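You operate a simulated robot arm through the tools that you are given. There is no shell and no other tool. Be economical: measure what you need, move in short steps, check, and stop when the job is done.

You run a simulated robot arm. Do the job below in one go: nothing can be reset, and whatever is moved stays where it is left.

JOB
Pour the beaker's beads into the jar marked SPARE and lid it.
Fine: the beaker goes back to its spot. Set down upright: bead beaker.

Only the result counts: the job must be done as asked and must still hold three seconds after the hand-in. Knocking over, shifting, dropping, spilling or breaking anything else fails it. A push-on lid holds only when it is set on centred and level and pressed home; a screw cap is set on level and turned clockwise until tight.

ROBOT AND FRAMES
A 6-joint arm with a two-finger parallel gripper, fixed in place. Base frame: the origin is at the foot of the arm, x ahead of it, y to its left, z up. Lengths are in cm, angles in rad, forces in N, time in s.
With the tool pointing down near the work surface it reaches from about 14 to 82 cm from the base axis. Its first joint turns from -2.897 to 2.897 rad. Payload 3.91 kg.
The tool frame sits at the grasp point between the pads (the TCP): z along the fingers, y along the line on which they close. The tips reach 3 cm beyond it. Largest opening 11 cm; finger width 2, thickness 1; the body of the gripper, 4.8 by 11.2 cm, starts 5.5 cm behind the TCP.
Orientation is that of the tool frame in the base frame, as [roll, pitch, yaw] about the fixed x, y, z axes, in that order (R = Rz(yaw) Ry(pitch) Rx(roll)). With the fingers straight down and closing along the base's y, the tool's x points along the base's -x, its y along +y and its z along -z.

CONTROLS
- The arm moves only by the tool nudge_tool. Its argument "rows" is a list of rows, each a list of 3 entries, a list of its own where there are three numbers: the shift along the tool's x, y, z in cm, then the turn, a rotation vector about the tool's x, y, z in rad, then the opening, from 0 (shut) to 1 (fully open). In form: [[[x, y, z], [wx, wy, wz], grip], ...]. A call has 1 to 12 rows; each row shifts and turns the commanded pose from where the row before left it, along the tool's axes as they then stand. A row lasts 0.2 s, in which the tool goes at most 5 cm and 0.15 rad; a call with a longer step from one row to the next is refused whole, and so is a gripper value outside its range. Where a pose cannot be reached the arm comes as near as it can. A force on the tool above 90 N (or 10 N above the force at the start of the call, whichever is more), or a blocked arm, ends the call early, and 0.2 s more pass. The fingers move at their own pace (about 10.8 cm/s each) and stop on an object; they squeeze with about 32 N. The grip force told is the motor's: it shows also when the fingers shut on nothing. Time passes only in rows, and 0.2 s behind the last, so rows that do not move let the fingers close. The reply holds the time, the measured pose of the TCP, the force on the tool along the base axes, the opening and the grip force, in the units named above and with some noise, with the torque about the TCP (base axes, N m) and any sound that the robot's microphone picked up.
- Cameras (640 x 400 px; columns grow to the right, rows downward): "scene" is fixed at [40.29, -49.68, 120.69]; the picture's right is [0.92, 0.39, 0.00], its down [0.17, -0.40, -0.90] and it looks along [-0.35, 0.83, -0.44] (base axes); focal length 330 px, centre (320, 200). "wrist" rides on the gripper at [7.7, 0.7, -11.4] in the tool frame; the picture's right is [-0.09, 1.00, 0.00], its down [-0.80, -0.07, -0.59] and it looks along [-0.59, -0.05, 0.80] (tool axes); focal length 270 px, centre (320, 200). There is no depth. A picture from a camera that has moved, and an enlarged one, comes with that camera's place and axes in the base frame and with its lens. The place of the scene camera against the robot may be out by one fixed shift of up to 1.8 cm in any direction.
- capture(camera): a new picture of that camera. No time passes.
- raise_lower(by): slides the trunk up (or, below 0, down) by that many cm; the arm rides with it, the base frame stays. It gives what a move gives, with no picture.
- inspect(camera, box): a new picture of the part [left, top, right, bottom] of that camera's present view, enlarged. No time passes.
- sign_off(): hands the job in; it is judged then, once.

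Go step by step. Nothing tells you positions but the pictures and the camera data: compare them with the known pose of the tool, close in by small moves and look again before you grip or let go. The budget is 120 turns and 84 pictures, counting those below and the enlarged ones. Unless the task says otherwise, let go and move clear before handing in, and close with one line.

The tools are called as a command line: name --argument value ..., lists and objects as JSON in quotes. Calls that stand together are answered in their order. nudge_tool: Moves the arm, as the interface text tells. Its arguments: {"type":"object","properties":{"rows":{"type":"array","items":{"type":"array"}}},"required":["rows"]} The other tools are called the same way: raise_lower (by) slides the trunk up or down; capture (camera) takes a picture; inspect (camera, box) takes an enlarged picture of a part of a camera's view; sign_off () hands the job in.

At the start:

```text
t: 0.0
tcp_pos: [8.92, 44.47, 83.71]
tcp_rot: [3.14, 0.001, -3.14]
wrist_force: [0.0, -0.2, -1.2]
wrist_torque: [-0.01, 0.0, -0.03]
gripper_width: 11.0
grip_force: 0.1
trunk travel left (down, up): [-27.5, 26.5]
```

scene: 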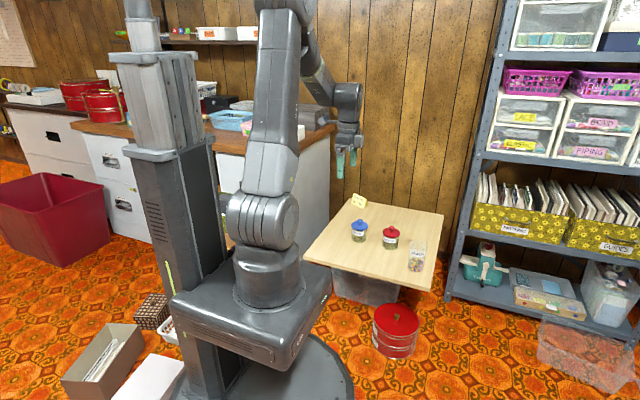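
wrist: 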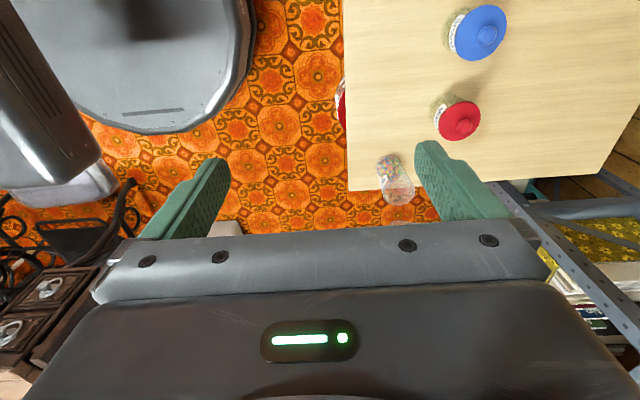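

I see a small table with two lidded jars (blue and red), a yellow card, and a beaker of beads. I'll enlarge the view to read labels.

inspect --camera "scene" --box '[300, 180, 450, 290]'

inspect --camera "wrist" --box '[340, 0, 640, 210]'

inspect --camera "scene" --box '[340, 185, 400, 250]'

```text
3.64 times, centred on (375, 235) of scene
camera zoom: at [40.29, -49.68, 120.69], right [0.92, 0.39, 0.0], down [0.17, -0.4, -0.9], along [-0.35, 0.83, -0.44], focal length 1199 px, centre (120, 73)
```

zoom: 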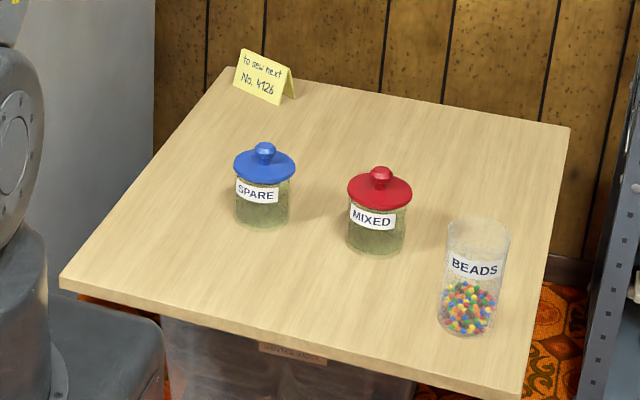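

```text
1.90 times, centred on (490, 105) of wrist
camera zoom: at [1.21, 45.37, 95.17], right [0.09, 1.0, 0.0], down [0.8, -0.07, 0.59], along [0.59, -0.05, -0.8], focal length 515 px, centre (-4, 381)
```

zoom: 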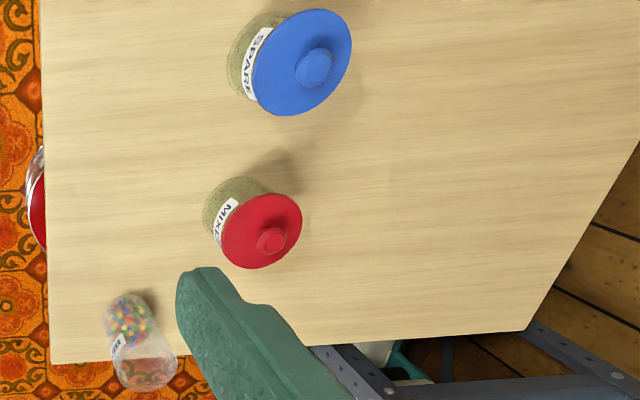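

```text
6.15 times, centred on (370, 218) of scene
camera zoom: at [40.29, -49.68, 120.69], right [0.92, 0.39, 0.0], down [0.17, -0.4, -0.9], along [-0.35, 0.83, -0.44], focal length 2029 px, centre (12, 92)
```

zoom: 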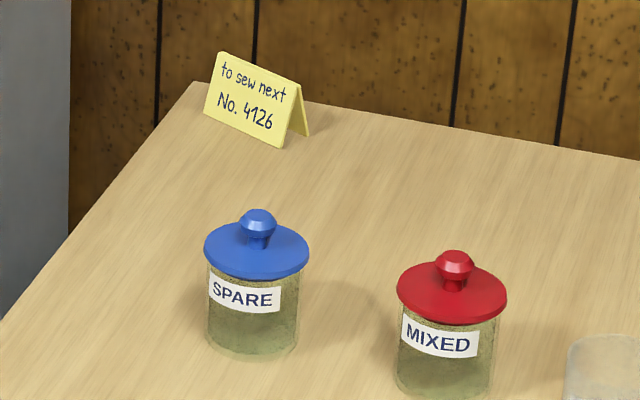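

The blue-lidded jar is SPARE, roughly (8, 71), the red-lidded MIXED about (22, 71), and the beaker about (34, 59). I'll move to get a better wrist view.

nudge_tool --rows '[[[2.5, 3, 1.5], [0, 0, 0], 1], [[2.5, 3, 1.5], [0, 0, 0], 1], [[2.5, 3, 1.5], [0, 0, 0], 1], [[2.5, 3, 1.5], [0, 0, 0], 1], [[2.5, 3, 1.5], [0, 0, 0], 1], [[2.5, 3, 1.5], [0, 0, 0], 1], [[0, 0, 0], [0, 0, 0], 1]]'

capture --camera "wrist"

```text
t: 1.6
tcp_pos: [-6.19, 62.4, 74.69]
tcp_rot: [-3.141, -0.001, -3.141]
wrist_force: [-0.3, 0.6, -0.2]
wrist_torque: [0.0, 0.01, -0.01]
gripper_width: 11.03
grip_force: 0.0
trunk travel left (down, up): [-27.5, 26.5]
```

```text
78 pictures are left
camera wrist: at [-13.82, 63.34, 86.22], right [0.09, 1.0, 0.0], down [0.8, -0.07, 0.59], along [0.59, -0.05, -0.8], focal length 270 px, centre (320, 200)
```

wrist: 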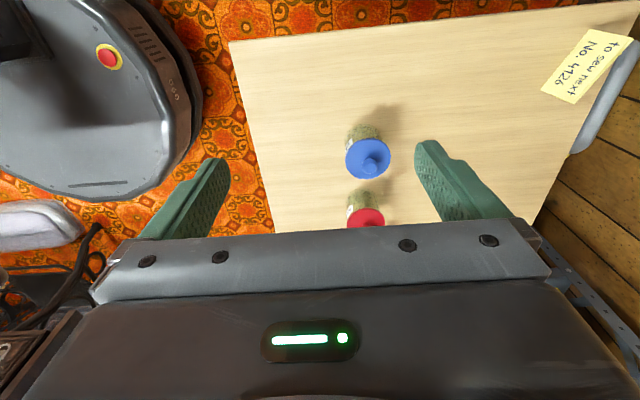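

Knob top triangulates to about (7.7, 70.2, 47.2). I'll hover above it.

nudge_tool --rows '[[[-2.32, 1.3, 3.2], [0, 0, 0], 1], [[-2.32, 1.3, 3.2], [0, 0, 0], 1], [[-2.32, 1.3, 3.2], [0, 0, 0], 1], [[-2.32, 1.3, 3.2], [0, 0, 0], 1], [[-2.32, 1.3, 3.2], [0, 0, 0], 1], [[-2.32, 1.3, 3.2], [0, 0, 0], 1], [[0, 0, 0], [0, 0, 0], 1]]'

capture --camera "wrist"

inspect --camera "scene" --box '[300, 150, 450, 290]'

```text
t: 3.2
tcp_pos: [7.78, 70.37, 55.49]
tcp_rot: [3.142, -0.001, -3.141]
wrist_force: [0.1, 0.2, -0.1]
wrist_torque: [-0.02, 0.0, -0.03]
gripper_width: 10.97
grip_force: 0.2
trunk travel left (down, up): [-27.5, 26.5]
```

```text
77 pictures are left
camera wrist: at [0.18, 71.14, 66.96], right [0.09, 1.0, 0.0], down [0.8, -0.07, 0.59], along [0.59, -0.05, -0.8], focal length 270 px, centre (320, 200)
```

wrist: 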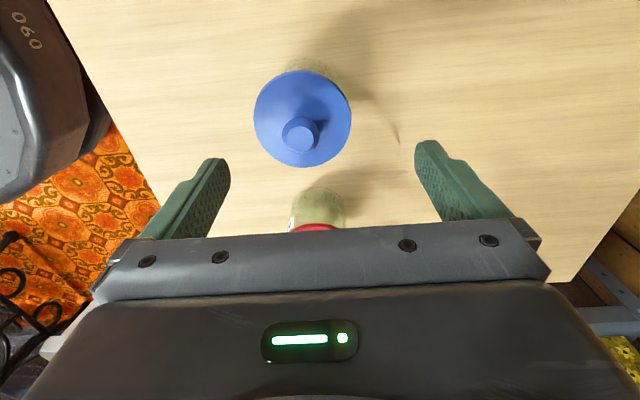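

```text
2.86 times, centred on (375, 220) of scene
camera zoom: at [40.29, -49.68, 120.69], right [0.92, 0.39, 0.0], down [0.17, -0.4, -0.9], along [-0.35, 0.83, -0.44], focal length 942 px, centre (163, 143)
```

zoom: 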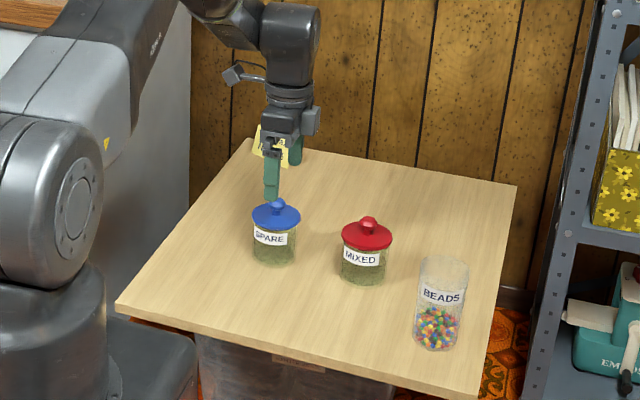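

The knob lies about 1.5 cm nearer in y than the tool. I'll correct and come lower, then look again.

nudge_tool --rows '[[[-0.3, -1.5, 1.5], [0, 0, 0], 1], [[0, 0, 1.5], [0, 0, 0], 1], [[0, 0, 0], [0, 0, 0], 1]]'

inspect --camera "wrist" --box '[200, 40, 440, 240]'

inspect --camera "scene" --box '[335, 190, 405, 250]'

```text
t: 4.0
tcp_pos: [8.2, 68.94, 52.47]
tcp_rot: [-3.141, -0.001, -3.141]
wrist_force: [-0.5, -0.4, 0.3]
wrist_torque: [0.0, 0.02, 0.0]
gripper_width: 10.99
grip_force: 0.0
trunk travel left (down, up): [-27.5, 26.5]
```

```text
2.00 times, centred on (320, 140) of wrist
camera zoom: at [0.46, 69.66, 63.92], right [0.09, 1.0, 0.0], down [0.8, -0.07, 0.59], along [0.59, -0.05, -0.8], focal length 541 px, centre (320, 320)
```

zoom: 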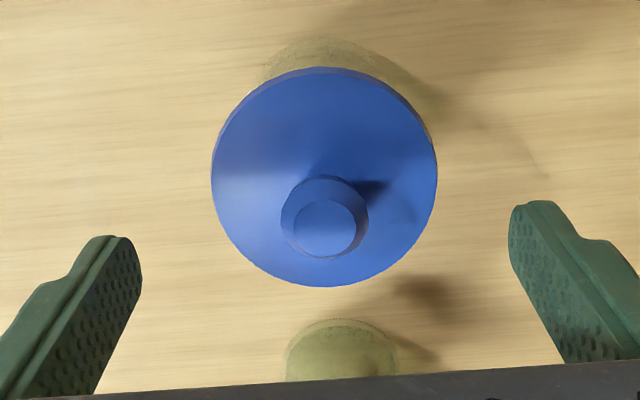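

```text
6.67 times, centred on (370, 220) of scene
camera zoom: at [40.29, -49.68, 120.69], right [0.92, 0.39, 0.0], down [0.17, -0.4, -0.9], along [-0.35, 0.83, -0.44], focal length 2198 px, centre (-13, 67)
```

zoom: 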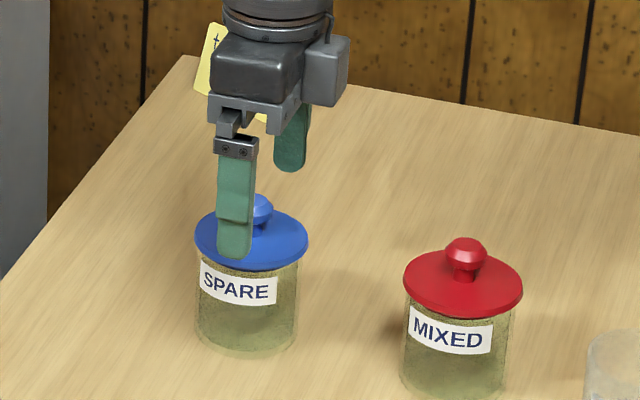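

Calibrating the scene view against the fingertip, knob top is about (7.8, 69.1, 50). I'll go down slightly, partly close and check.

nudge_tool --rows '[[[0.4, 0.2, 1.2], [0, 0, 0], 0.6], [[0, 0, 0], [0, 0, 0], 0.45], [[0, 0, 0], [0, 0, 0], 0.45]]'

inspect --camera "wrist" --box '[200, 40, 440, 240]'

inspect --camera "scene" --box '[335, 190, 405, 250]'

```text
t: 4.8
tcp_pos: [7.82, 69.14, 51.37]
tcp_rot: [3.141, 0.0, -3.141]
wrist_force: [0.3, -0.2, -0.1]
wrist_torque: [-0.01, -0.02, -0.01]
gripper_width: 4.95
grip_force: 0.0
trunk travel left (down, up): [-27.5, 26.5]
```

```text
2.00 times, centred on (320, 140) of wrist
camera zoom: at [0.07, 69.87, 62.79], right [0.09, 1.0, 0.0], down [0.8, -0.07, 0.59], along [0.59, -0.05, -0.8], focal length 541 px, centre (320, 320)
```

zoom: 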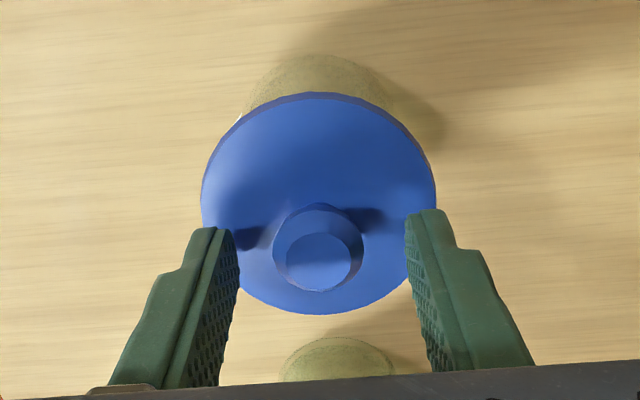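

```text
6.67 times, centred on (370, 220) of scene
camera zoom: at [40.29, -49.68, 120.69], right [0.92, 0.39, 0.0], down [0.17, -0.4, -0.9], along [-0.35, 0.83, -0.44], focal length 2198 px, centre (-13, 67)
```

zoom: 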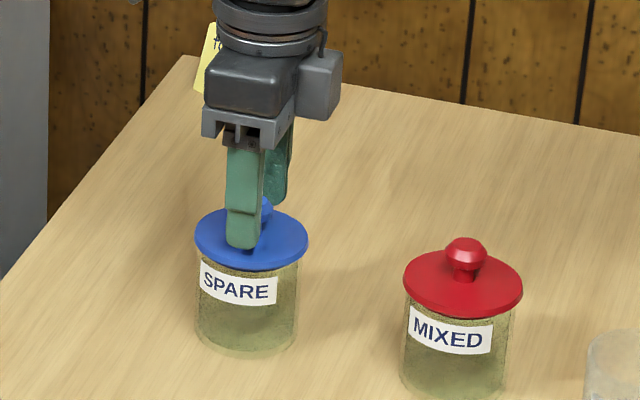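

Well aligned; lid top is near z 47, tips at 48.4. Lower 0.6 cm and close on the knob.

nudge_tool --rows '[[[0, 0, 0.6], [0, 0, 0], 0.45], [[0, 0, 0], [0, 0, 0], 0.0], [[0, 0, 0], [0, 0, 0], 0.0], [[0, 0, 0], [0, 0, 0], 0.0]]'

inspect --camera "wrist" --box '[200, 40, 440, 240]'

```text
t: 5.8
tcp_pos: [7.76, 68.99, 50.73]
tcp_rot: [3.141, 0.0, 3.14]
wrist_force: [0.4, -0.4, 0.3]
wrist_torque: [-0.01, 0.03, -0.03]
gripper_width: 2.38
grip_force: 32.1
trunk travel left (down, up): [-27.5, 26.5]
heard: snap
```

```text
2.00 times, centred on (320, 140) of wrist
camera zoom: at [0.06, 69.87, 62.2], right [0.09, 1.0, 0.0], down [0.8, -0.07, 0.59], along [0.59, -0.05, -0.8], focal length 541 px, centre (320, 320)
```

zoom: 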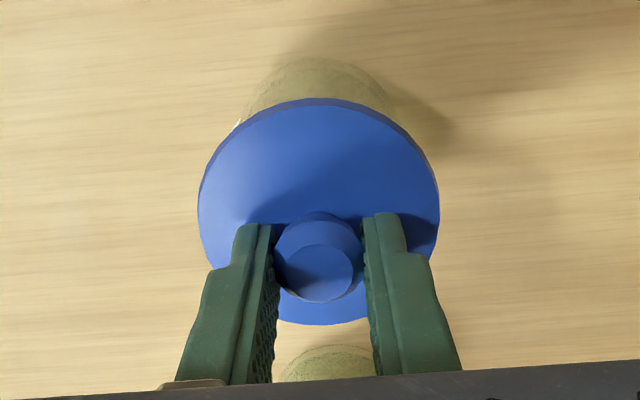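

Gripped the knob and heard a snap (lid releasing, probably). Lift slowly straight up.

nudge_tool --rows '[[[0, 0, -0.5], [0, 0, 0], 0.0], [[0, 0, -0.5], [0, 0, 0], 0.0], [[0, 0, -1], [0, 0, 0], 0.0], [[0, 0, -2], [0, 0, 0], 0.0], [[0, 0, 0], [0, 0, 0], 0.0]]'

inspect --camera "scene" --box '[335, 180, 425, 270]'

```text
t: 7.0
tcp_pos: [7.67, 69.14, 54.7]
tcp_rot: [-3.14, -0.001, 3.141]
wrist_force: [-0.3, -1.3, -0.7]
wrist_torque: [0.01, -0.01, 0.01]
gripper_width: 2.4
grip_force: 32.6
trunk travel left (down, up): [-27.5, 26.5]
```

```text
4.44 times, centred on (380, 225) of scene
camera zoom: at [40.29, -49.68, 120.69], right [0.92, 0.39, 0.0], down [0.17, -0.4, -0.9], along [-0.35, 0.83, -0.44], focal length 1465 px, centre (53, 89)
```

zoom: 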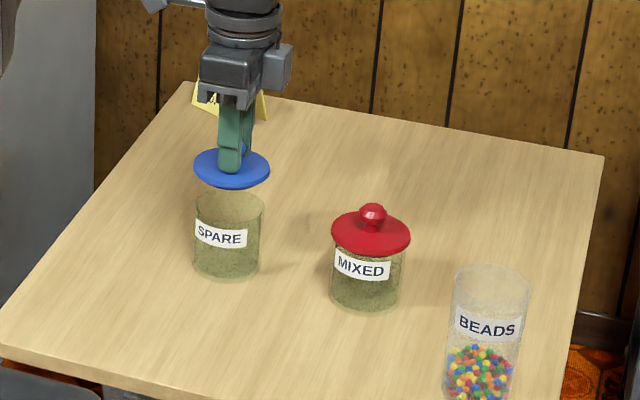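

Lid is off, and the jar is open. I'll set the lid down on clear table near (17, 56).

nudge_tool --rows '[[[-1.2, -2.6, 0], [0, 0, 0], 0.0], [[-2, -3.0, 0], [0, 0, 0], 0.0], [[-2, -3.0, 0], [0, 0, 0], 0.0], [[-2, -2.5, 0], [0, 0, 0], 0.0], [[-2, -2, 0], [0, 0, 0], 0.0], [[0, 0, 2], [0, 0, 0], 0.0], [[0, 0, 2], [0, 0, 0], 0.0], [[0, 0, 2], [0, 0, 0], 0.0], [[0, 0, 1], [0, 0, 0], 0.0], [[0, 0, 0], [0, 0, 0], 0.0]]'

inspect --camera "scene" --box '[315, 180, 435, 290]'

capture --camera "wrist"

```text
t: 9.2
tcp_pos: [16.98, 56.01, 47.57]
tcp_rot: [-3.141, 0.002, 3.142]
wrist_force: [0.5, -0.4, 0.1]
wrist_torque: [0.04, 0.0, -0.02]
gripper_width: 2.37
grip_force: 32.1
trunk travel left (down, up): [-27.5, 26.5]
```

```text
3.64 times, centred on (375, 235) of scene
camera zoom: at [40.29, -49.68, 120.69], right [0.92, 0.39, 0.0], down [0.17, -0.4, -0.9], along [-0.35, 0.83, -0.44], focal length 1199 px, centre (120, 73)
```

zoom: 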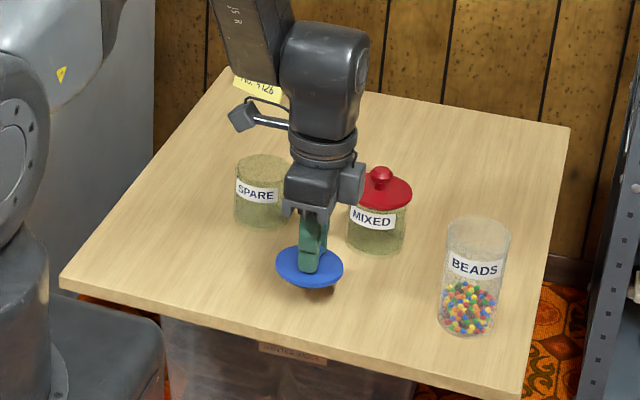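

```text
68 pictures are left
camera wrist: at [9.26, 56.72, 59.12], right [0.09, 1.0, 0.0], down [0.8, -0.07, 0.59], along [0.59, -0.05, -0.8], focal length 270 px, centre (320, 200)
```

wrist: 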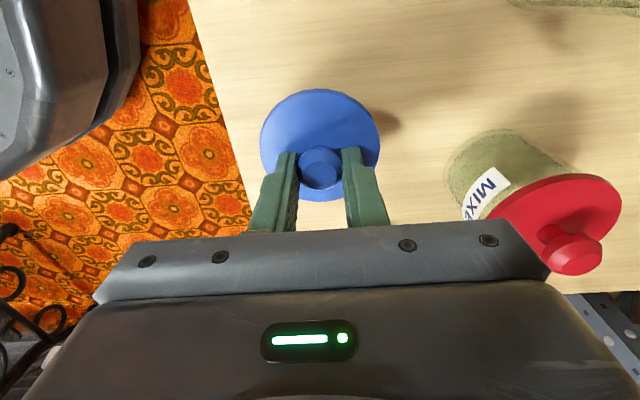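

Lid hovers over clear table. Descend gently until contact.

nudge_tool --rows '[[[0, 0, 0.5], [0, 0, 0], 0.0], [[0, 0, 0.5], [0, 0, 0], 0.0], [[0, 0, 0.5], [0, 0, 0], 0.0], [[0, 0, 0.4], [0, 0, 0], 0.0], [[0, 0, 0], [0, 0, 0], 0.0]]'

inspect --camera "scene" --box '[345, 220, 395, 260]'

```text
t: 10.4
tcp_pos: [16.99, 55.95, 45.79]
tcp_rot: [3.14, 0.002, -3.141]
wrist_force: [-0.3, 0.4, -1.5]
wrist_torque: [-0.01, 0.0, 0.03]
gripper_width: 2.38
grip_force: 32.0
trunk travel left (down, up): [-27.5, 26.5]
```

```text
10.00 times, centred on (370, 240) of scene
camera zoom: at [40.29, -49.68, 120.69], right [0.92, 0.39, 0.0], down [0.17, -0.4, -0.9], along [-0.35, 0.83, -0.44], focal length 3297 px, centre (-180, -200)
```

zoom: 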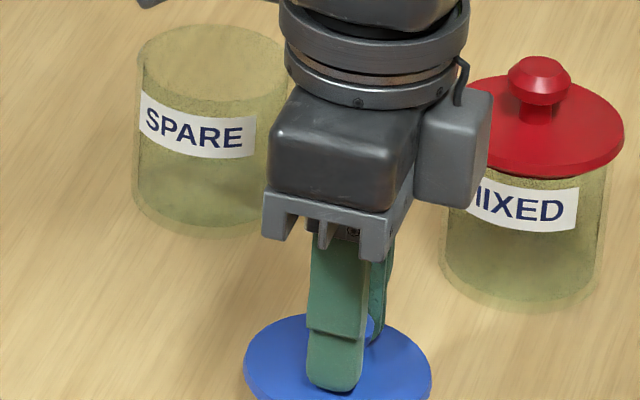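

nudge_tool --rows '[[[0, 0, 0.25], [0, 0, 0], 0.0], [[0, 0, 0.25], [0, 0, 0], 0.0], [[0, 0, 0], [0, 0, 0], 0.0]]'

inspect --camera "scene" --box '[345, 230, 395, 270]'

```text
t: 11.2
tcp_pos: [16.88, 55.91, 45.24]
tcp_rot: [3.141, 0.0, -3.141]
wrist_force: [-0.9, 0.4, -0.6]
wrist_torque: [-0.01, 0.0, -0.02]
gripper_width: 2.35
grip_force: 31.7
trunk travel left (down, up): [-27.5, 26.5]
```

```text
10.00 times, centred on (370, 250) of scene
camera zoom: at [40.29, -49.68, 120.69], right [0.92, 0.39, 0.0], down [0.17, -0.4, -0.9], along [-0.35, 0.83, -0.44], focal length 3297 px, centre (-180, -300)
```

zoom: 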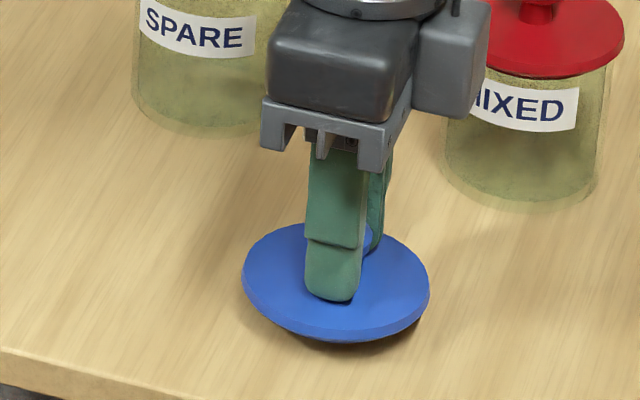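

Lid is very near the table. Continue in fine steps.

nudge_tool --rows '[[[0, 0, 0.15], [0, 0, 0], 0.0], [[0, 0, 0.15], [0, 0, 0], 0.0], [[0, 0, 0], [0, 0, 0], 0.0]]'

nudge_tool --rows '[[[0, 0, 0.15], [0, 0, 0], 0.0], [[0, 0, 0.15], [0, 0, 0], 0.0], [[0, 0, 0], [0, 0, 0], 0.0]]'

inspect --camera "scene" --box '[345, 230, 395, 270]'

```text
t: 12.0
tcp_pos: [17.02, 55.91, 44.94]
tcp_rot: [3.141, 0.001, 3.141]
wrist_force: [0.2, 0.8, 0.5]
wrist_torque: [-0.02, 0.01, 0.0]
gripper_width: 2.36
grip_force: 31.8
trunk travel left (down, up): [-27.5, 26.5]
```

```text
t: 12.8
tcp_pos: [16.9, 55.95, 44.67]
tcp_rot: [3.14, 0.001, -3.141]
wrist_force: [0.5, -0.2, -0.6]
wrist_torque: [-0.01, 0.0, -0.01]
gripper_width: 2.37
grip_force: 31.8
trunk travel left (down, up): [-27.5, 26.5]
```

```text
10.00 times, centred on (370, 250) of scene
camera zoom: at [40.29, -49.68, 120.69], right [0.92, 0.39, 0.0], down [0.17, -0.4, -0.9], along [-0.35, 0.83, -0.44], focal length 3297 px, centre (-180, -300)
```

zoom: 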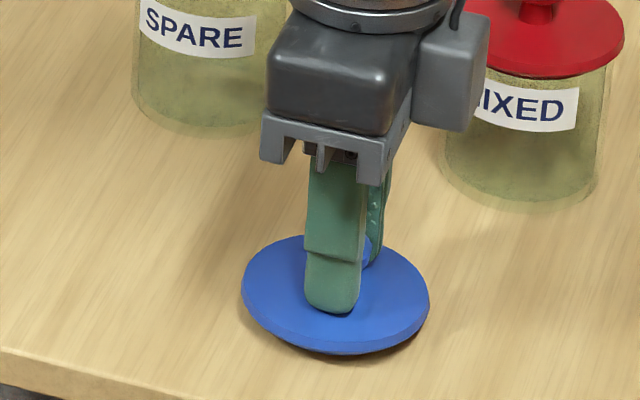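

nudge_tool --rows '[[[0, 0, 0.15], [0, 0, 0], 0.0], [[0, 0, 0.15], [0, 0, 0], 0.0], [[0, 0, 0], [0, 0, 0], 0.0]]'

nudge_tool --rows '[[[0, 0, 0.12], [0, 0, 0], 0.0], [[0, 0, 0.12], [0, 0, 0], 0.0], [[0, 0, 0], [0, 0, 0], 0.0]]'

inspect --camera "scene" --box '[345, 230, 395, 270]'

```text
t: 13.6
tcp_pos: [16.83, 56.0, 44.39]
tcp_rot: [3.141, 0.0, 3.14]
wrist_force: [0.5, 0.5, 0.1]
wrist_torque: [0.02, 0.0, -0.01]
gripper_width: 2.38
grip_force: 32.1
trunk travel left (down, up): [-27.5, 26.5]
```

```text
t: 14.4
tcp_pos: [16.95, 55.99, 44.22]
tcp_rot: [3.138, 0.001, -3.14]
wrist_force: [-0.6, -1.9, 10.0]
wrist_torque: [-0.07, 0.03, 0.02]
gripper_width: 2.38
grip_force: 31.8
trunk travel left (down, up): [-27.5, 26.5]
```

```text
10.00 times, centred on (370, 250) of scene
camera zoom: at [40.29, -49.68, 120.69], right [0.92, 0.39, 0.0], down [0.17, -0.4, -0.9], along [-0.35, 0.83, -0.44], focal length 3297 px, centre (-180, -300)
```

zoom: 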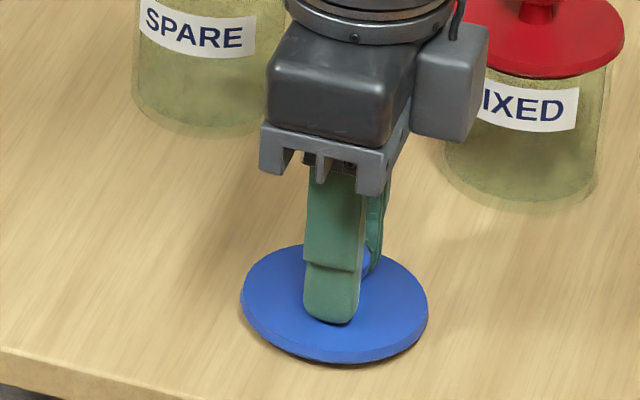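

Contact (10 N). Release and rise.

nudge_tool --rows '[[[0, 0, -0.1], [0, 0, 0], 0.0], [[0, 0, 0], [0, 0, 0], 0.5], [[0, 0, 0], [0, 0, 0], 0.5], [[0, 0, -2], [0, 0, 0], 0.5], [[0, 0, -4], [0, 0, 0], 0.8], [[0, 0, -4], [0, 0, 0], 1], [[0, 0, -4], [0, 0, 0], 1], [[0, 0, 0], [0, 0, 0], 1]]'

inspect --camera "scene" --box '[335, 190, 435, 275]'

capture --camera "wrist"

```text
t: 16.2
tcp_pos: [16.93, 56.04, 58.3]
tcp_rot: [-3.14, -0.001, -3.141]
wrist_force: [-0.4, 0.3, 0.2]
wrist_torque: [-0.01, 0.02, 0.0]
gripper_width: 10.99
grip_force: 0.1
trunk travel left (down, up): [-27.5, 26.5]
```

```text
4.71 times, centred on (385, 232) of scene
camera zoom: at [40.29, -49.68, 120.69], right [0.92, 0.39, 0.0], down [0.17, -0.4, -0.9], along [-0.35, 0.83, -0.44], focal length 1552 px, centre (14, 47)
```

zoom: 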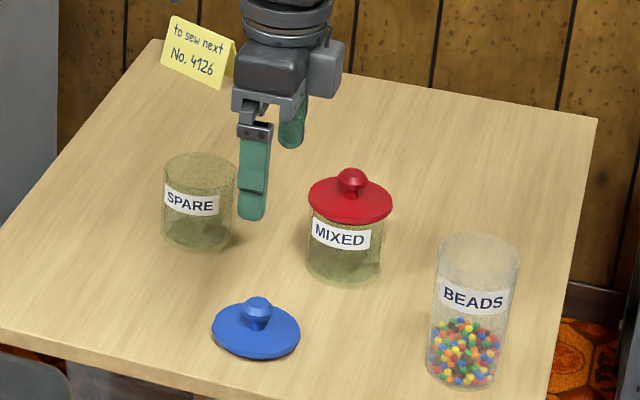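

```text
62 pictures are left
camera wrist: at [9.22, 56.68, 69.82], right [0.09, 1.0, 0.0], down [0.8, -0.07, 0.59], along [0.59, -0.05, -0.8], focal length 270 px, centre (320, 200)
```

wrist: 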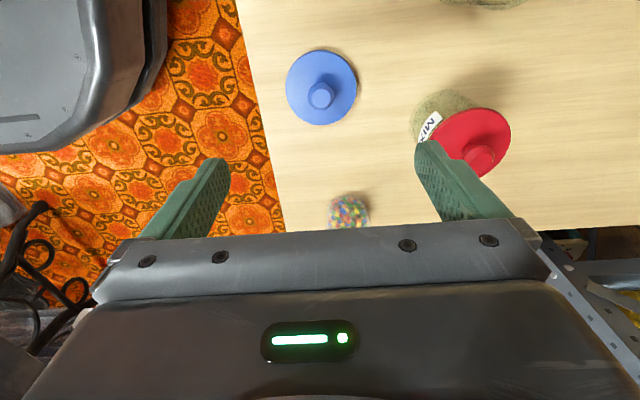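

Lid rests upright. With the scene view calibrated, the beaker is about (33.7, 58.4), base z≈39.5, height ≈11.3. I'll back off to the front and turn the tool toward a horizontal side grasp.

nudge_tool --rows '[[[-3.36, -3.2, -0.8], [0, 0, 0], 1], [[-3.36, -3.2, -0.8], [0, 0, 0], 1], [[-3.36, -3.2, -0.8], [0, 0, 0], 1], [[-3.36, -3.2, -0.8], [0, 0, 0], 1], [[-3.36, -3.2, -0.8], [0, 0, 0], 1], [[0, 0, 0], [0, 0, 0.15], 1], [[0, 0, 0], [0, 0, 0.15], 1], [[0, 0, 0], [0, 0, 0.15], 1], [[0, 0, 0], [0, 0, 0.15], 1], [[0, 0, 0], [0, 0, 0.15], 1], [[0, 0, 0], [0, 0, 0], 1]]'

nudge_tool --rows '[[[0, 0, 0], [0, 0, 0.15], 1], [[0, 0, 0], [0, 0, 0.15], 1], [[0, 0, 0], [0, 0, 0.15], 1], [[0, 0, 0], [0, 0, 0.15], 1], [[0, 0, 0], [0, 0, 0.15], 1], [[0, 0, 0], [0, 0, 0.0708], 1], [[0, 0, 0], [0, 0, 0], 1]]'

capture --camera "wrist"

capture --camera "scene"

```text
t: 18.6
tcp_pos: [33.76, 39.85, 62.15]
tcp_rot: [3.142, 0.0, 2.388]
wrist_force: [0.0, 0.4, 0.0]
wrist_torque: [0.02, 0.03, -0.04]
gripper_width: 10.98
grip_force: 0.0
trunk travel left (down, up): [-27.5, 26.5]
```

```text
t: 20.2
tcp_pos: [33.68, 40.01, 62.1]
tcp_rot: [3.141, 0.001, 1.569]
wrist_force: [0.5, 0.5, 0.2]
wrist_torque: [0.0, 0.0, 0.0]
gripper_width: 11.0
grip_force: 0.0
trunk travel left (down, up): [-27.5, 26.5]
```

```text
61 pictures are left
camera wrist: at [34.42, 47.79, 73.7], right [1.0, -0.09, 0.0], down [-0.07, -0.8, 0.59], along [-0.05, -0.59, -0.8], focal length 270 px, centre (320, 200)
```

wrist: 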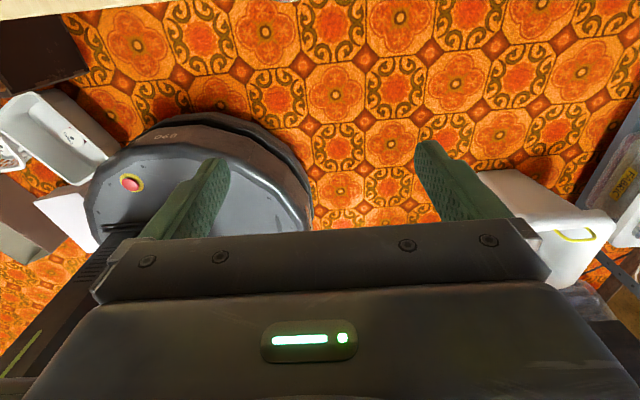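

```text
60 pictures are left
```

scene: 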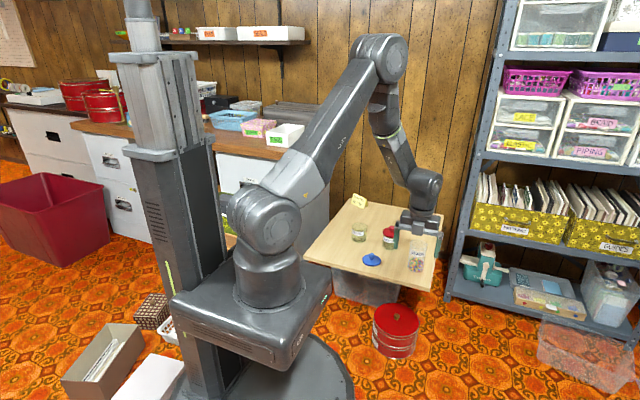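

Now pitch the tool up to horizontal, pointing along +y.

nudge_tool --rows '[[[0, 0, 0], [0, 0.15, 0], 1], [[0, 0, 0], [0, 0.15, 0], 1], [[0, 0, 0], [0, 0.15, 0], 1], [[0, 0, 0], [0, 0.15, 0], 1], [[0, 0, 0], [0, 0.15, 0], 1], [[0, 0, 0], [0, 0.15, 0], 1], [[0, 0, 0], [0, 0.15, 0], 1], [[0, 0, 0], [0, 0.15, 0], 1], [[0, 0, 0], [0, 0.15, 0], 1], [[0, 0, 0], [0, 0.15, 0], 1], [[0, 0, 0], [0, 0.0708, 0], 1], [[0, 0, 0], [0, 0, 0], 1]]'

capture --camera "wrist"

capture --camera "scene"

```text
t: 22.8
tcp_pos: [33.77, 39.92, 62.2]
tcp_rot: [-2.837, -1.57, 1.265]
wrist_force: [-0.1, 0.0, 0.4]
wrist_torque: [0.01, -0.01, 0.01]
gripper_width: 11.0
grip_force: 0.0
trunk travel left (down, up): [-27.5, 26.5]
```

```text
59 pictures are left
camera wrist: at [34.44, 28.63, 69.94], right [1.0, 0.0, -0.09], down [-0.07, -0.59, -0.8], along [-0.05, 0.8, -0.59], focal length 270 px, centre (320, 200)
```

wrist: 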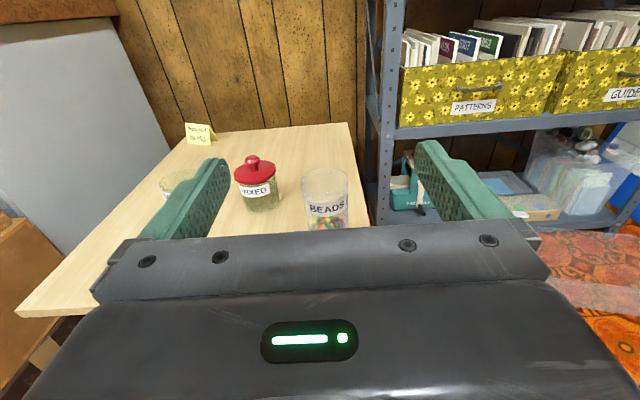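

```text
58 pictures are left
```

scene: 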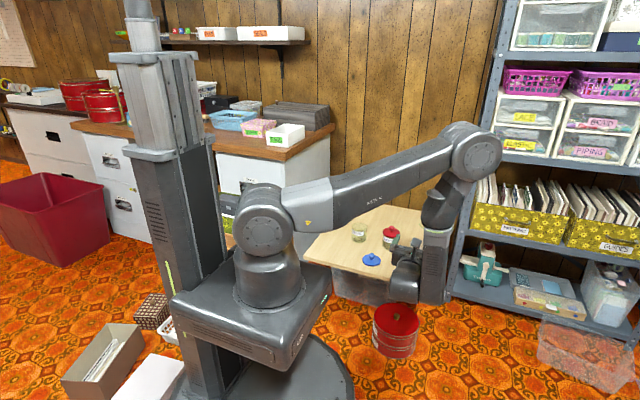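

Horizontal pose reached. I'll test the roll range for pouring with the gripper empty here before fetching the beaker.

nudge_tool --rows '[[[0, 0, 0], [0, 0, 0.15], 1], [[0, 0, 0], [0, 0, 0.15], 1], [[0, 0, 0], [0, 0, 0.15], 1], [[0, 0, 0], [0, 0, 0.15], 1], [[0, 0, 0], [0, 0, 0.15], 1], [[0, 0, 0], [0, 0, 0.15], 1], [[0, 0, 0], [0, 0, 0.15], 1], [[0, 0, 0], [0, 0, 0.15], 1], [[0, 0, 0], [0, 0, 0.15], 1], [[0, 0, 0], [0, 0, 0.15], 1], [[0, 0, 0], [0, 0, 0.15], 1], [[0, 0, 0], [0, 0, 0.15], 1]]'

nudge_tool --rows '[[[0, 0, 0], [0, 0, 0.15], 1], [[0, 0, 0], [0, 0, 0.15], 1], [[0, 0, 0], [0, 0, 0.15], 1], [[0, 0, 0], [0, 0, 0], 1]]'

```text
t: 25.4
tcp_pos: [33.77, 39.99, 62.22]
tcp_rot: [-1.572, 0.23, 0.002]
wrist_force: [-0.4, -0.7, 0.3]
wrist_torque: [-0.01, 0.0, -0.01]
gripper_width: 11.0
grip_force: 0.1
trunk travel left (down, up): [-27.5, 26.5]
```

```text
t: 26.4
tcp_pos: [33.76, 40.02, 62.27]
tcp_rot: [-1.573, 0.679, 0.0]
wrist_force: [0.3, 0.9, 0.3]
wrist_torque: [-0.01, -0.02, -0.01]
gripper_width: 11.01
grip_force: 0.1
trunk travel left (down, up): [-27.5, 26.5]
```

Roll range is fine. Roll back upright and lower to grasp height in front of the beaker.

nudge_tool --rows '[[[0, 0, 0], [0, 0, -0.15], 1], [[0, 0, 0], [0, 0, -0.15], 1], [[0, 0, 0], [0, 0, -0.15], 1], [[0, 0, 0], [0, 0, -0.15], 1], [[0, 0, 0], [0, 0, -0.15], 1], [[0, 0, 0], [0, 0, -0.15], 1], [[0, 0, 0], [0, 0, -0.15], 1], [[0, 0, 0], [0, 0, -0.15], 1], [[0, 0, 0], [0, 0, -0.15], 1], [[0, 0, 0], [0, 0, -0.15], 1], [[0, 0, 0], [0, 0, -0.15], 1], [[0, 0, 0], [0, 0, -0.15], 1]]'

nudge_tool --rows '[[[0, 0, 0], [0, 0, -0.15], 1], [[0, 0, 0], [0, 0, -0.15], 1], [[0, 0, 0], [0, 0, -0.15], 1], [[-4, 0, 0], [0, 0, 0], 1], [[-4, 0, 0], [0, 0, 0], 1], [[-4, 0, 0], [0, 0, 0], 1], [[0, 0, 4], [0, 0, 0], 1], [[0, 0, 0], [0, 0, 0], 1]]'

capture --camera "wrist"

inspect --camera "scene" --box '[340, 200, 480, 310]'

```text
t: 29.0
tcp_pos: [33.57, 39.95, 62.26]
tcp_rot: [-1.573, -1.123, 0.003]
wrist_force: [0.4, 0.9, 0.4]
wrist_torque: [0.02, 0.0, 0.04]
gripper_width: 11.0
grip_force: 0.1
trunk travel left (down, up): [-27.5, 26.5]
```

```text
t: 30.8
tcp_pos: [33.63, 44.04, 50.23]
tcp_rot: [-0.074, -1.571, -1.497]
wrist_force: [-1.2, -0.2, -1.9]
wrist_torque: [0.01, 0.01, -0.04]
gripper_width: 10.98
grip_force: 0.1
trunk travel left (down, up): [-27.5, 26.5]
```

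```text
57 pictures are left
camera wrist: at [34.4, 32.68, 58.0], right [1.0, 0.0, -0.09], down [-0.07, -0.59, -0.8], along [-0.05, 0.8, -0.59], focal length 270 px, centre (320, 200)
```

wrist: 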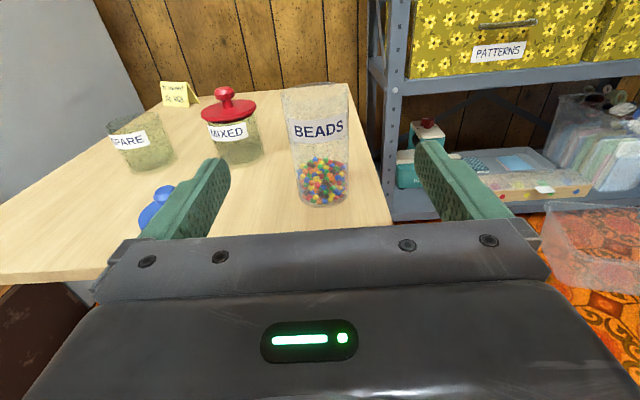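

```text
3.64 times, centred on (410, 255) of scene
camera zoom: at [40.29, -49.68, 120.69], right [0.92, 0.39, 0.0], down [0.17, -0.4, -0.9], along [-0.35, 0.83, -0.44], focal length 1199 px, centre (-7, 0)
```

zoom: 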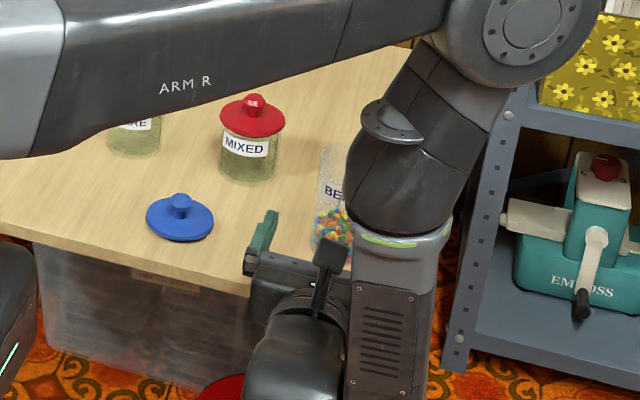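

Beaker is about (33.3, 58.6). I'll lower to z≈46 and advance most of the way.

nudge_tool --rows '[[[-4.2, -0.3, 0], [0, 0, 0], 1], [[0, 0, 3], [0, 0, 0], 1], [[0, 0, 3], [0, 0, 0], 1], [[0, 0, 2.5], [0, 0, 0], 1], [[0, 0, 0], [0, 0, 0], 1]]'

capture --camera "wrist"

```text
t: 32.0
tcp_pos: [33.34, 52.56, 45.95]
tcp_rot: [0.017, -1.57, -1.586]
wrist_force: [-0.3, 0.2, 0.4]
wrist_torque: [0.03, -0.03, 0.0]
gripper_width: 11.01
grip_force: 0.1
trunk travel left (down, up): [-27.5, 26.5]
```

```text
55 pictures are left
camera wrist: at [34.15, 41.19, 53.76], right [1.0, 0.0, -0.09], down [-0.07, -0.6, -0.8], along [-0.05, 0.8, -0.59], focal length 270 px, centre (320, 200)
```

wrist: 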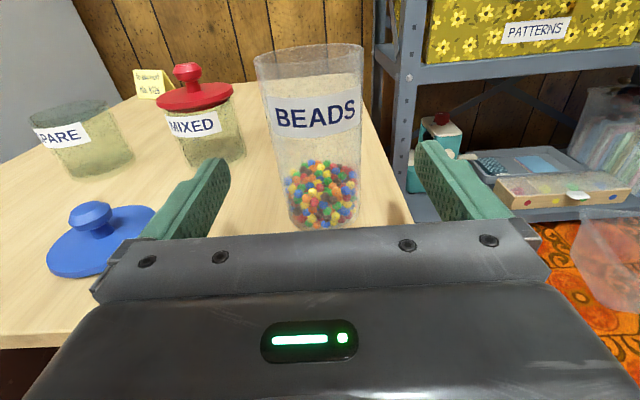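

Centred laterally. Advance 6.2 cm and check.

nudge_tool --rows '[[[0, 0, 2.2], [0, 0, 0], 1], [[0, 0, 2], [0, 0, 0], 1], [[0, 0, 2], [0, 0, 0], 1], [[0, 0, 0], [0, 0, 0], 1]]'

capture --camera "wrist"

```text
t: 33.0
tcp_pos: [33.42, 58.85, 46.02]
tcp_rot: [-3.067, -1.57, 1.497]
wrist_force: [0.6, -0.1, 0.2]
wrist_torque: [0.02, -0.02, 0.02]
gripper_width: 11.02
grip_force: 0.1
trunk travel left (down, up): [-27.5, 26.5]
```

```text
54 pictures are left
camera wrist: at [34.12, 47.46, 53.79], right [1.0, 0.0, -0.09], down [-0.07, -0.6, -0.8], along [-0.05, 0.8, -0.59], focal length 270 px, centre (320, 200)
```

wrist: 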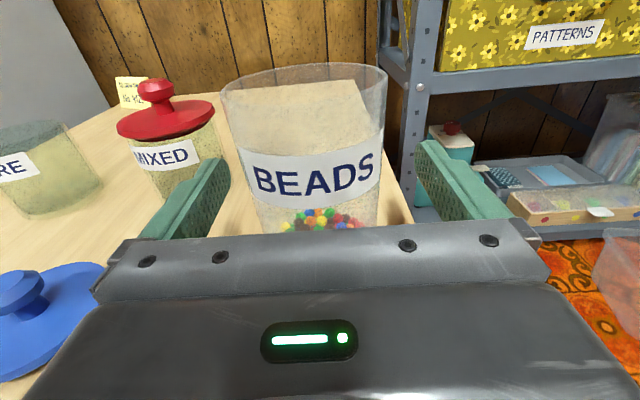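

Aligned on the beaker axis. Close gently.

nudge_tool --rows '[[[0, 0, 0], [0, 0, 0], 0.75], [[0, 0, 0], [0, 0, 0], 0.65], [[0, 0, 0], [0, 0, 0], 0.5], [[0, 0, 0], [0, 0, 0], 0.3], [[0, 0, 0], [0, 0, 0], 0.3]]'

capture --camera "wrist"

```text
t: 34.2
tcp_pos: [33.48, 58.74, 46.14]
tcp_rot: [-0.123, -1.57, -1.448]
wrist_force: [0.6, -0.4, -0.3]
wrist_torque: [0.0, -0.02, -0.01]
gripper_width: 5.86
grip_force: 31.9
trunk travel left (down, up): [-27.5, 26.5]
```

```text
53 pictures are left
camera wrist: at [34.13, 47.45, 53.81], right [1.0, 0.0, -0.09], down [-0.07, -0.6, -0.8], along [-0.05, 0.8, -0.59], focal length 270 px, centre (320, 200)
```

wrist: 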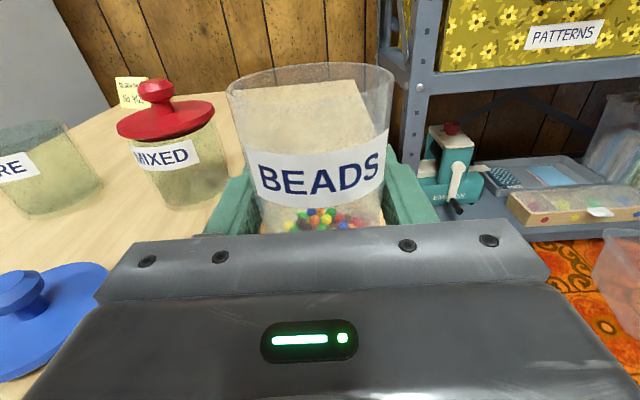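

Beaker held (5.86 cm). Lift straight up.

nudge_tool --rows '[[[0.5, 0, 0], [0, 0, 0], 0.3], [[1, 0, 0], [0, 0, 0], 0.3], [[2, 0, 0], [0, 0, 0], 0.3], [[3, 0, 0], [0, 0, 0], 0.3], [[3, 0, 0], [0, 0, 0], 0.3], [[3, 0, 0], [0, 0, 0], 0.3], [[2.5, 0, 0], [0, 0, 0], 0.3], [[0, 0, 0], [0, 0, 0], 0.3]]'

capture --camera "wrist"

capture --camera "scene"

```text
t: 36.0
tcp_pos: [33.35, 58.89, 61.16]
tcp_rot: [-3.075, -1.568, 1.502]
wrist_force: [-0.1, -0.1, -0.4]
wrist_torque: [-0.03, -0.02, -0.01]
gripper_width: 5.85
grip_force: 32.3
trunk travel left (down, up): [-27.5, 26.5]
```

```text
52 pictures are left
camera wrist: at [34.08, 47.42, 68.82], right [1.0, 0.0, -0.09], down [-0.07, -0.6, -0.8], along [-0.05, 0.8, -0.59], focal length 270 px, centre (320, 200)
```

wrist: 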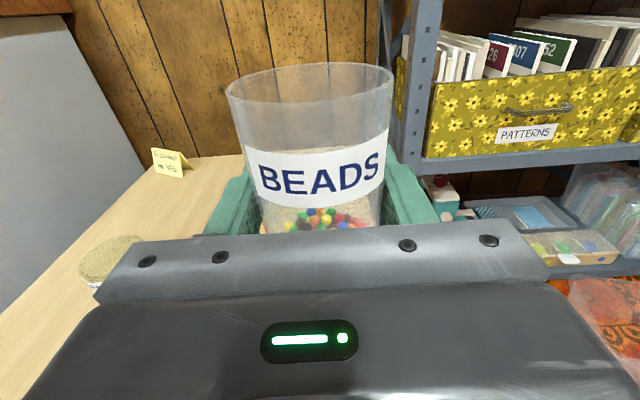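

```text
51 pictures are left
```

scene: 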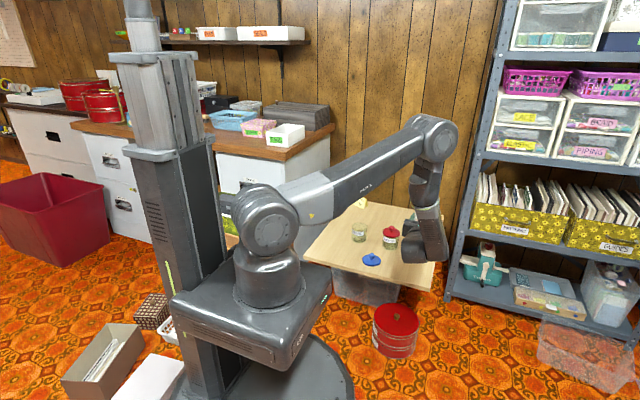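

Beaker steady. Transport toward SPARE at height, upright.

nudge_tool --rows '[[[0, -2, 0.7], [0, 0, 0], 0.3], [[0, -3.5, 1.2], [0, 0, 0], 0.3], [[0, -3.5, 1.2], [0, 0, 0], 0.3], [[0, -3.5, 1.2], [0, 0, 0], 0.3], [[0, -3.5, 1.2], [0, 0, 0], 0.3], [[0, -3.5, 1.2], [0, 0, 0], 0.3], [[0, -3.5, 1.2], [0, 0, 0], 0.3], [[0, -3.5, 1.2], [0, 0, 0], 0.3], [[0, -2.5, 0.7], [0, 0, 0], 0.3], [[0, -1.15, 0.4], [0, 0, 0], 0.3], [[0, 0, 0], [0, 0, 0], 0.3]]'

capture --camera "wrist"

inspect --camera "scene" --box '[240, 100, 460, 300]'

```text
t: 38.4
tcp_pos: [10.44, 67.86, 61.11]
tcp_rot: [-3.121, -1.568, 1.577]
wrist_force: [0.3, -0.5, -1.1]
wrist_torque: [0.0, 0.01, 0.01]
gripper_width: 5.86
grip_force: 32.5
out of reach, approached as far as the arm can: row 7, 8, 9, 10
trunk travel left (down, up): [-27.5, 26.5]
```

```text
50 pictures are left
camera wrist: at [11.57, 56.54, 68.99], right [1.0, 0.03, -0.09], down [-0.05, -0.6, -0.8], along [-0.07, 0.8, -0.59], focal length 270 px, centre (320, 200)
```

wrist: 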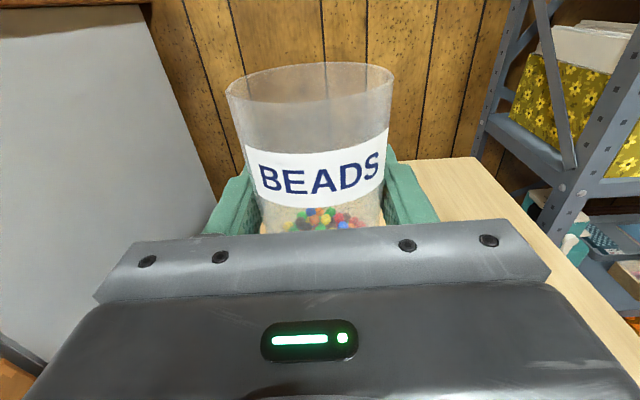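

```text
2.00 times, centred on (350, 200) of scene
camera zoom: at [40.29, -49.68, 120.69], right [0.92, 0.39, 0.0], down [0.17, -0.4, -0.9], along [-0.35, 0.83, -0.44], focal length 659 px, centre (260, 200)
```

zoom: 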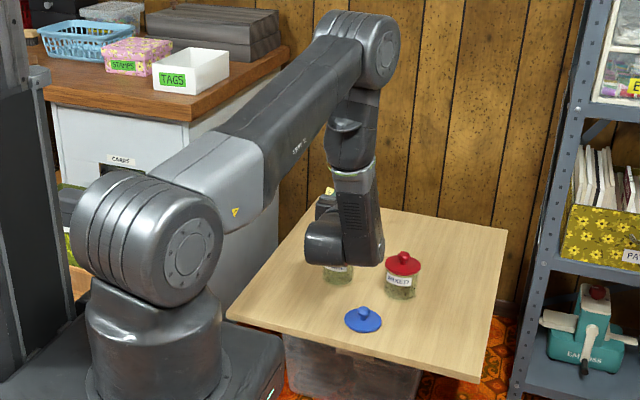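

The arm hit a wrist limit near x≈10 with the tool pointing straight +y. Turning the tool's heading a bit toward −x should free it; I'll yaw about the vertical in place.

nudge_tool --rows '[[[0, 0, 0], [0.1, 0, 0], 0.3], [[0, 0, 0], [0.1, 0, 0], 0.3], [[0, 0, 0], [0.1, 0, 0], 0.3], [[0, 0, 0], [0.1, 0, 0], 0.3], [[0, 0, 0], [0, 0, 0], 0.3]]'

capture --camera "wrist"

```text
t: 39.6
tcp_pos: [10.55, 67.81, 61.2]
tcp_rot: [-2.568, -1.57, 1.398]
wrist_force: [1.0, -0.5, -0.6]
wrist_torque: [0.01, -0.01, -0.02]
gripper_width: 5.87
grip_force: 32.3
trunk travel left (down, up): [-27.5, 26.5]
```

```text
48 pictures are left
camera wrist: at [15.66, 57.62, 68.97], right [0.92, 0.39, -0.09], down [0.17, -0.58, -0.8], along [-0.36, 0.72, -0.59], focal length 270 px, centre (320, 200)
```

wrist: 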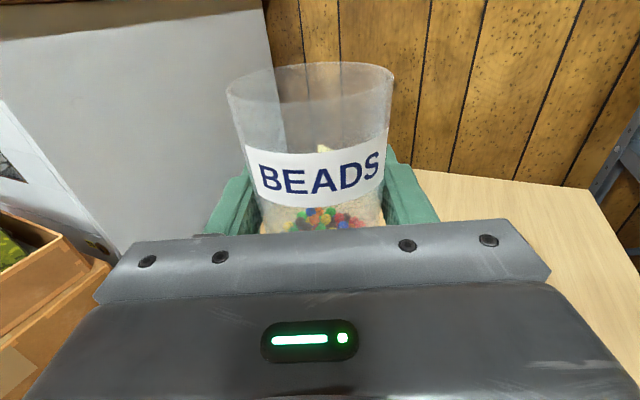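

Yaw worked. Now shift to the pour start position: TCP ≈ (3.6, 67.3).

nudge_tool --rows '[[[0, -2.2, 0.75], [0, 0, 0], 0.3], [[0, -2.2, 0.75], [0, 0, 0], 0.3], [[0, -2.2, 0.76], [0, 0, 0], 0.3], [[0, 0, 0], [0, 0, 0], 0.3]]'

inspect --camera "scene" --box '[300, 150, 440, 270]'

```text
t: 40.6
tcp_pos: [3.65, 67.23, 61.18]
tcp_rot: [-2.748, -1.57, 1.576]
wrist_force: [0.0, 0.3, 0.0]
wrist_torque: [0.02, 0.0, 0.02]
gripper_width: 5.87
grip_force: 31.9
trunk travel left (down, up): [-27.5, 26.5]
```

```text
3.33 times, centred on (370, 210) of scene
camera zoom: at [40.29, -49.68, 120.69], right [0.92, 0.39, 0.0], down [0.17, -0.4, -0.9], along [-0.35, 0.83, -0.44], focal length 1099 px, centre (153, 167)
```

zoom: 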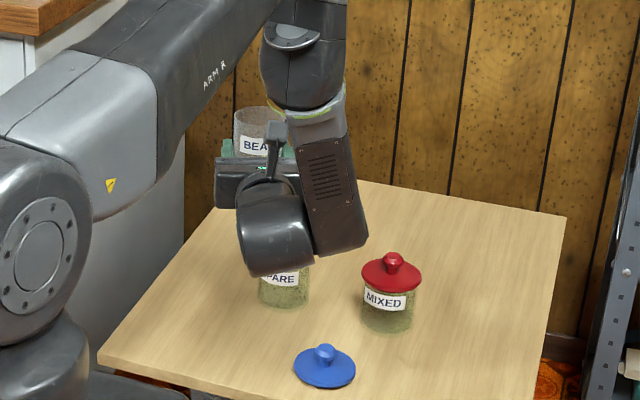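

In place. Roll to ~74° at height (beads should stay in), then check.

nudge_tool --rows '[[[0, 0, 0], [0, 0, 0.1], 0.3], [[0, 0, 0], [0, 0, 0.15], 0.3], [[0, 0, 0], [0, 0, 0.15], 0.3], [[0, 0, 0], [0, 0, 0.15], 0.3], [[0, 0, 0], [0, 0, 0.15], 0.3], [[0, 0, 0], [0, 0, 0.15], 0.3], [[0, 0, 0], [0, 0, 0.1], 0.3], [[0, 0, 0], [0, 0, 0.1], 0.3], [[0, 0, 0], [0, 0, 0.05], 0.3], [[0, 0, 0], [0, 0, 0], 0.3]]'

capture --camera "wrist"

inspect --camera "scene" --box '[300, 150, 440, 270]'

```text
t: 42.8
tcp_pos: [3.6, 67.21, 61.21]
tcp_rot: [-1.571, -0.47, 0.401]
wrist_force: [0.1, -0.6, -0.3]
wrist_torque: [-0.02, -0.02, 0.02]
gripper_width: 5.86
grip_force: 32.1
trunk travel left (down, up): [-27.5, 26.5]
```

```text
46 pictures are left
camera wrist: at [14.69, 59.61, 64.16], right [0.34, 0.14, -0.93], down [-0.46, -0.84, -0.3], along [-0.82, 0.53, -0.22], focal length 270 px, centre (320, 200)
```

wrist: 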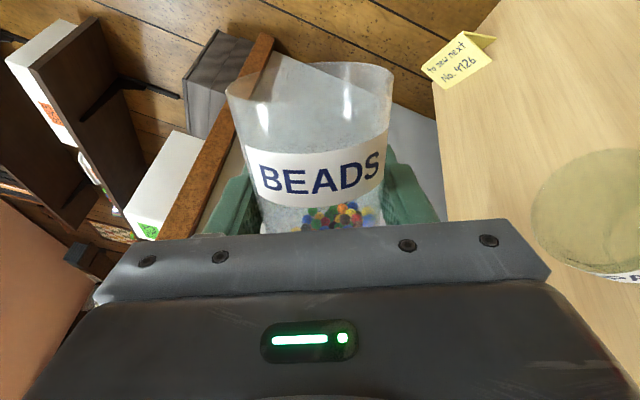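

```text
3.33 times, centred on (370, 210) of scene
camera zoom: at [40.29, -49.68, 120.69], right [0.92, 0.39, 0.0], down [0.17, -0.4, -0.9], along [-0.35, 0.83, -0.44], focal length 1099 px, centre (153, 167)
```

zoom: 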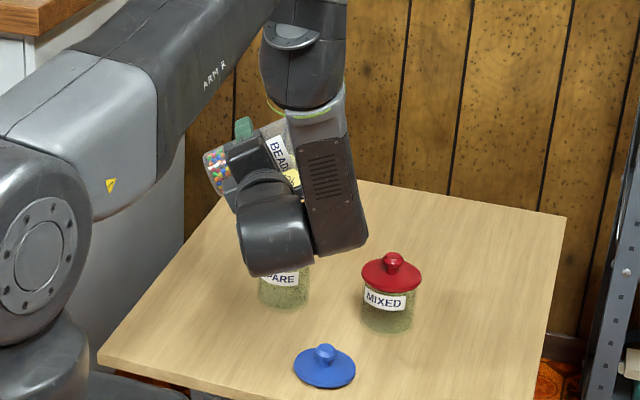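

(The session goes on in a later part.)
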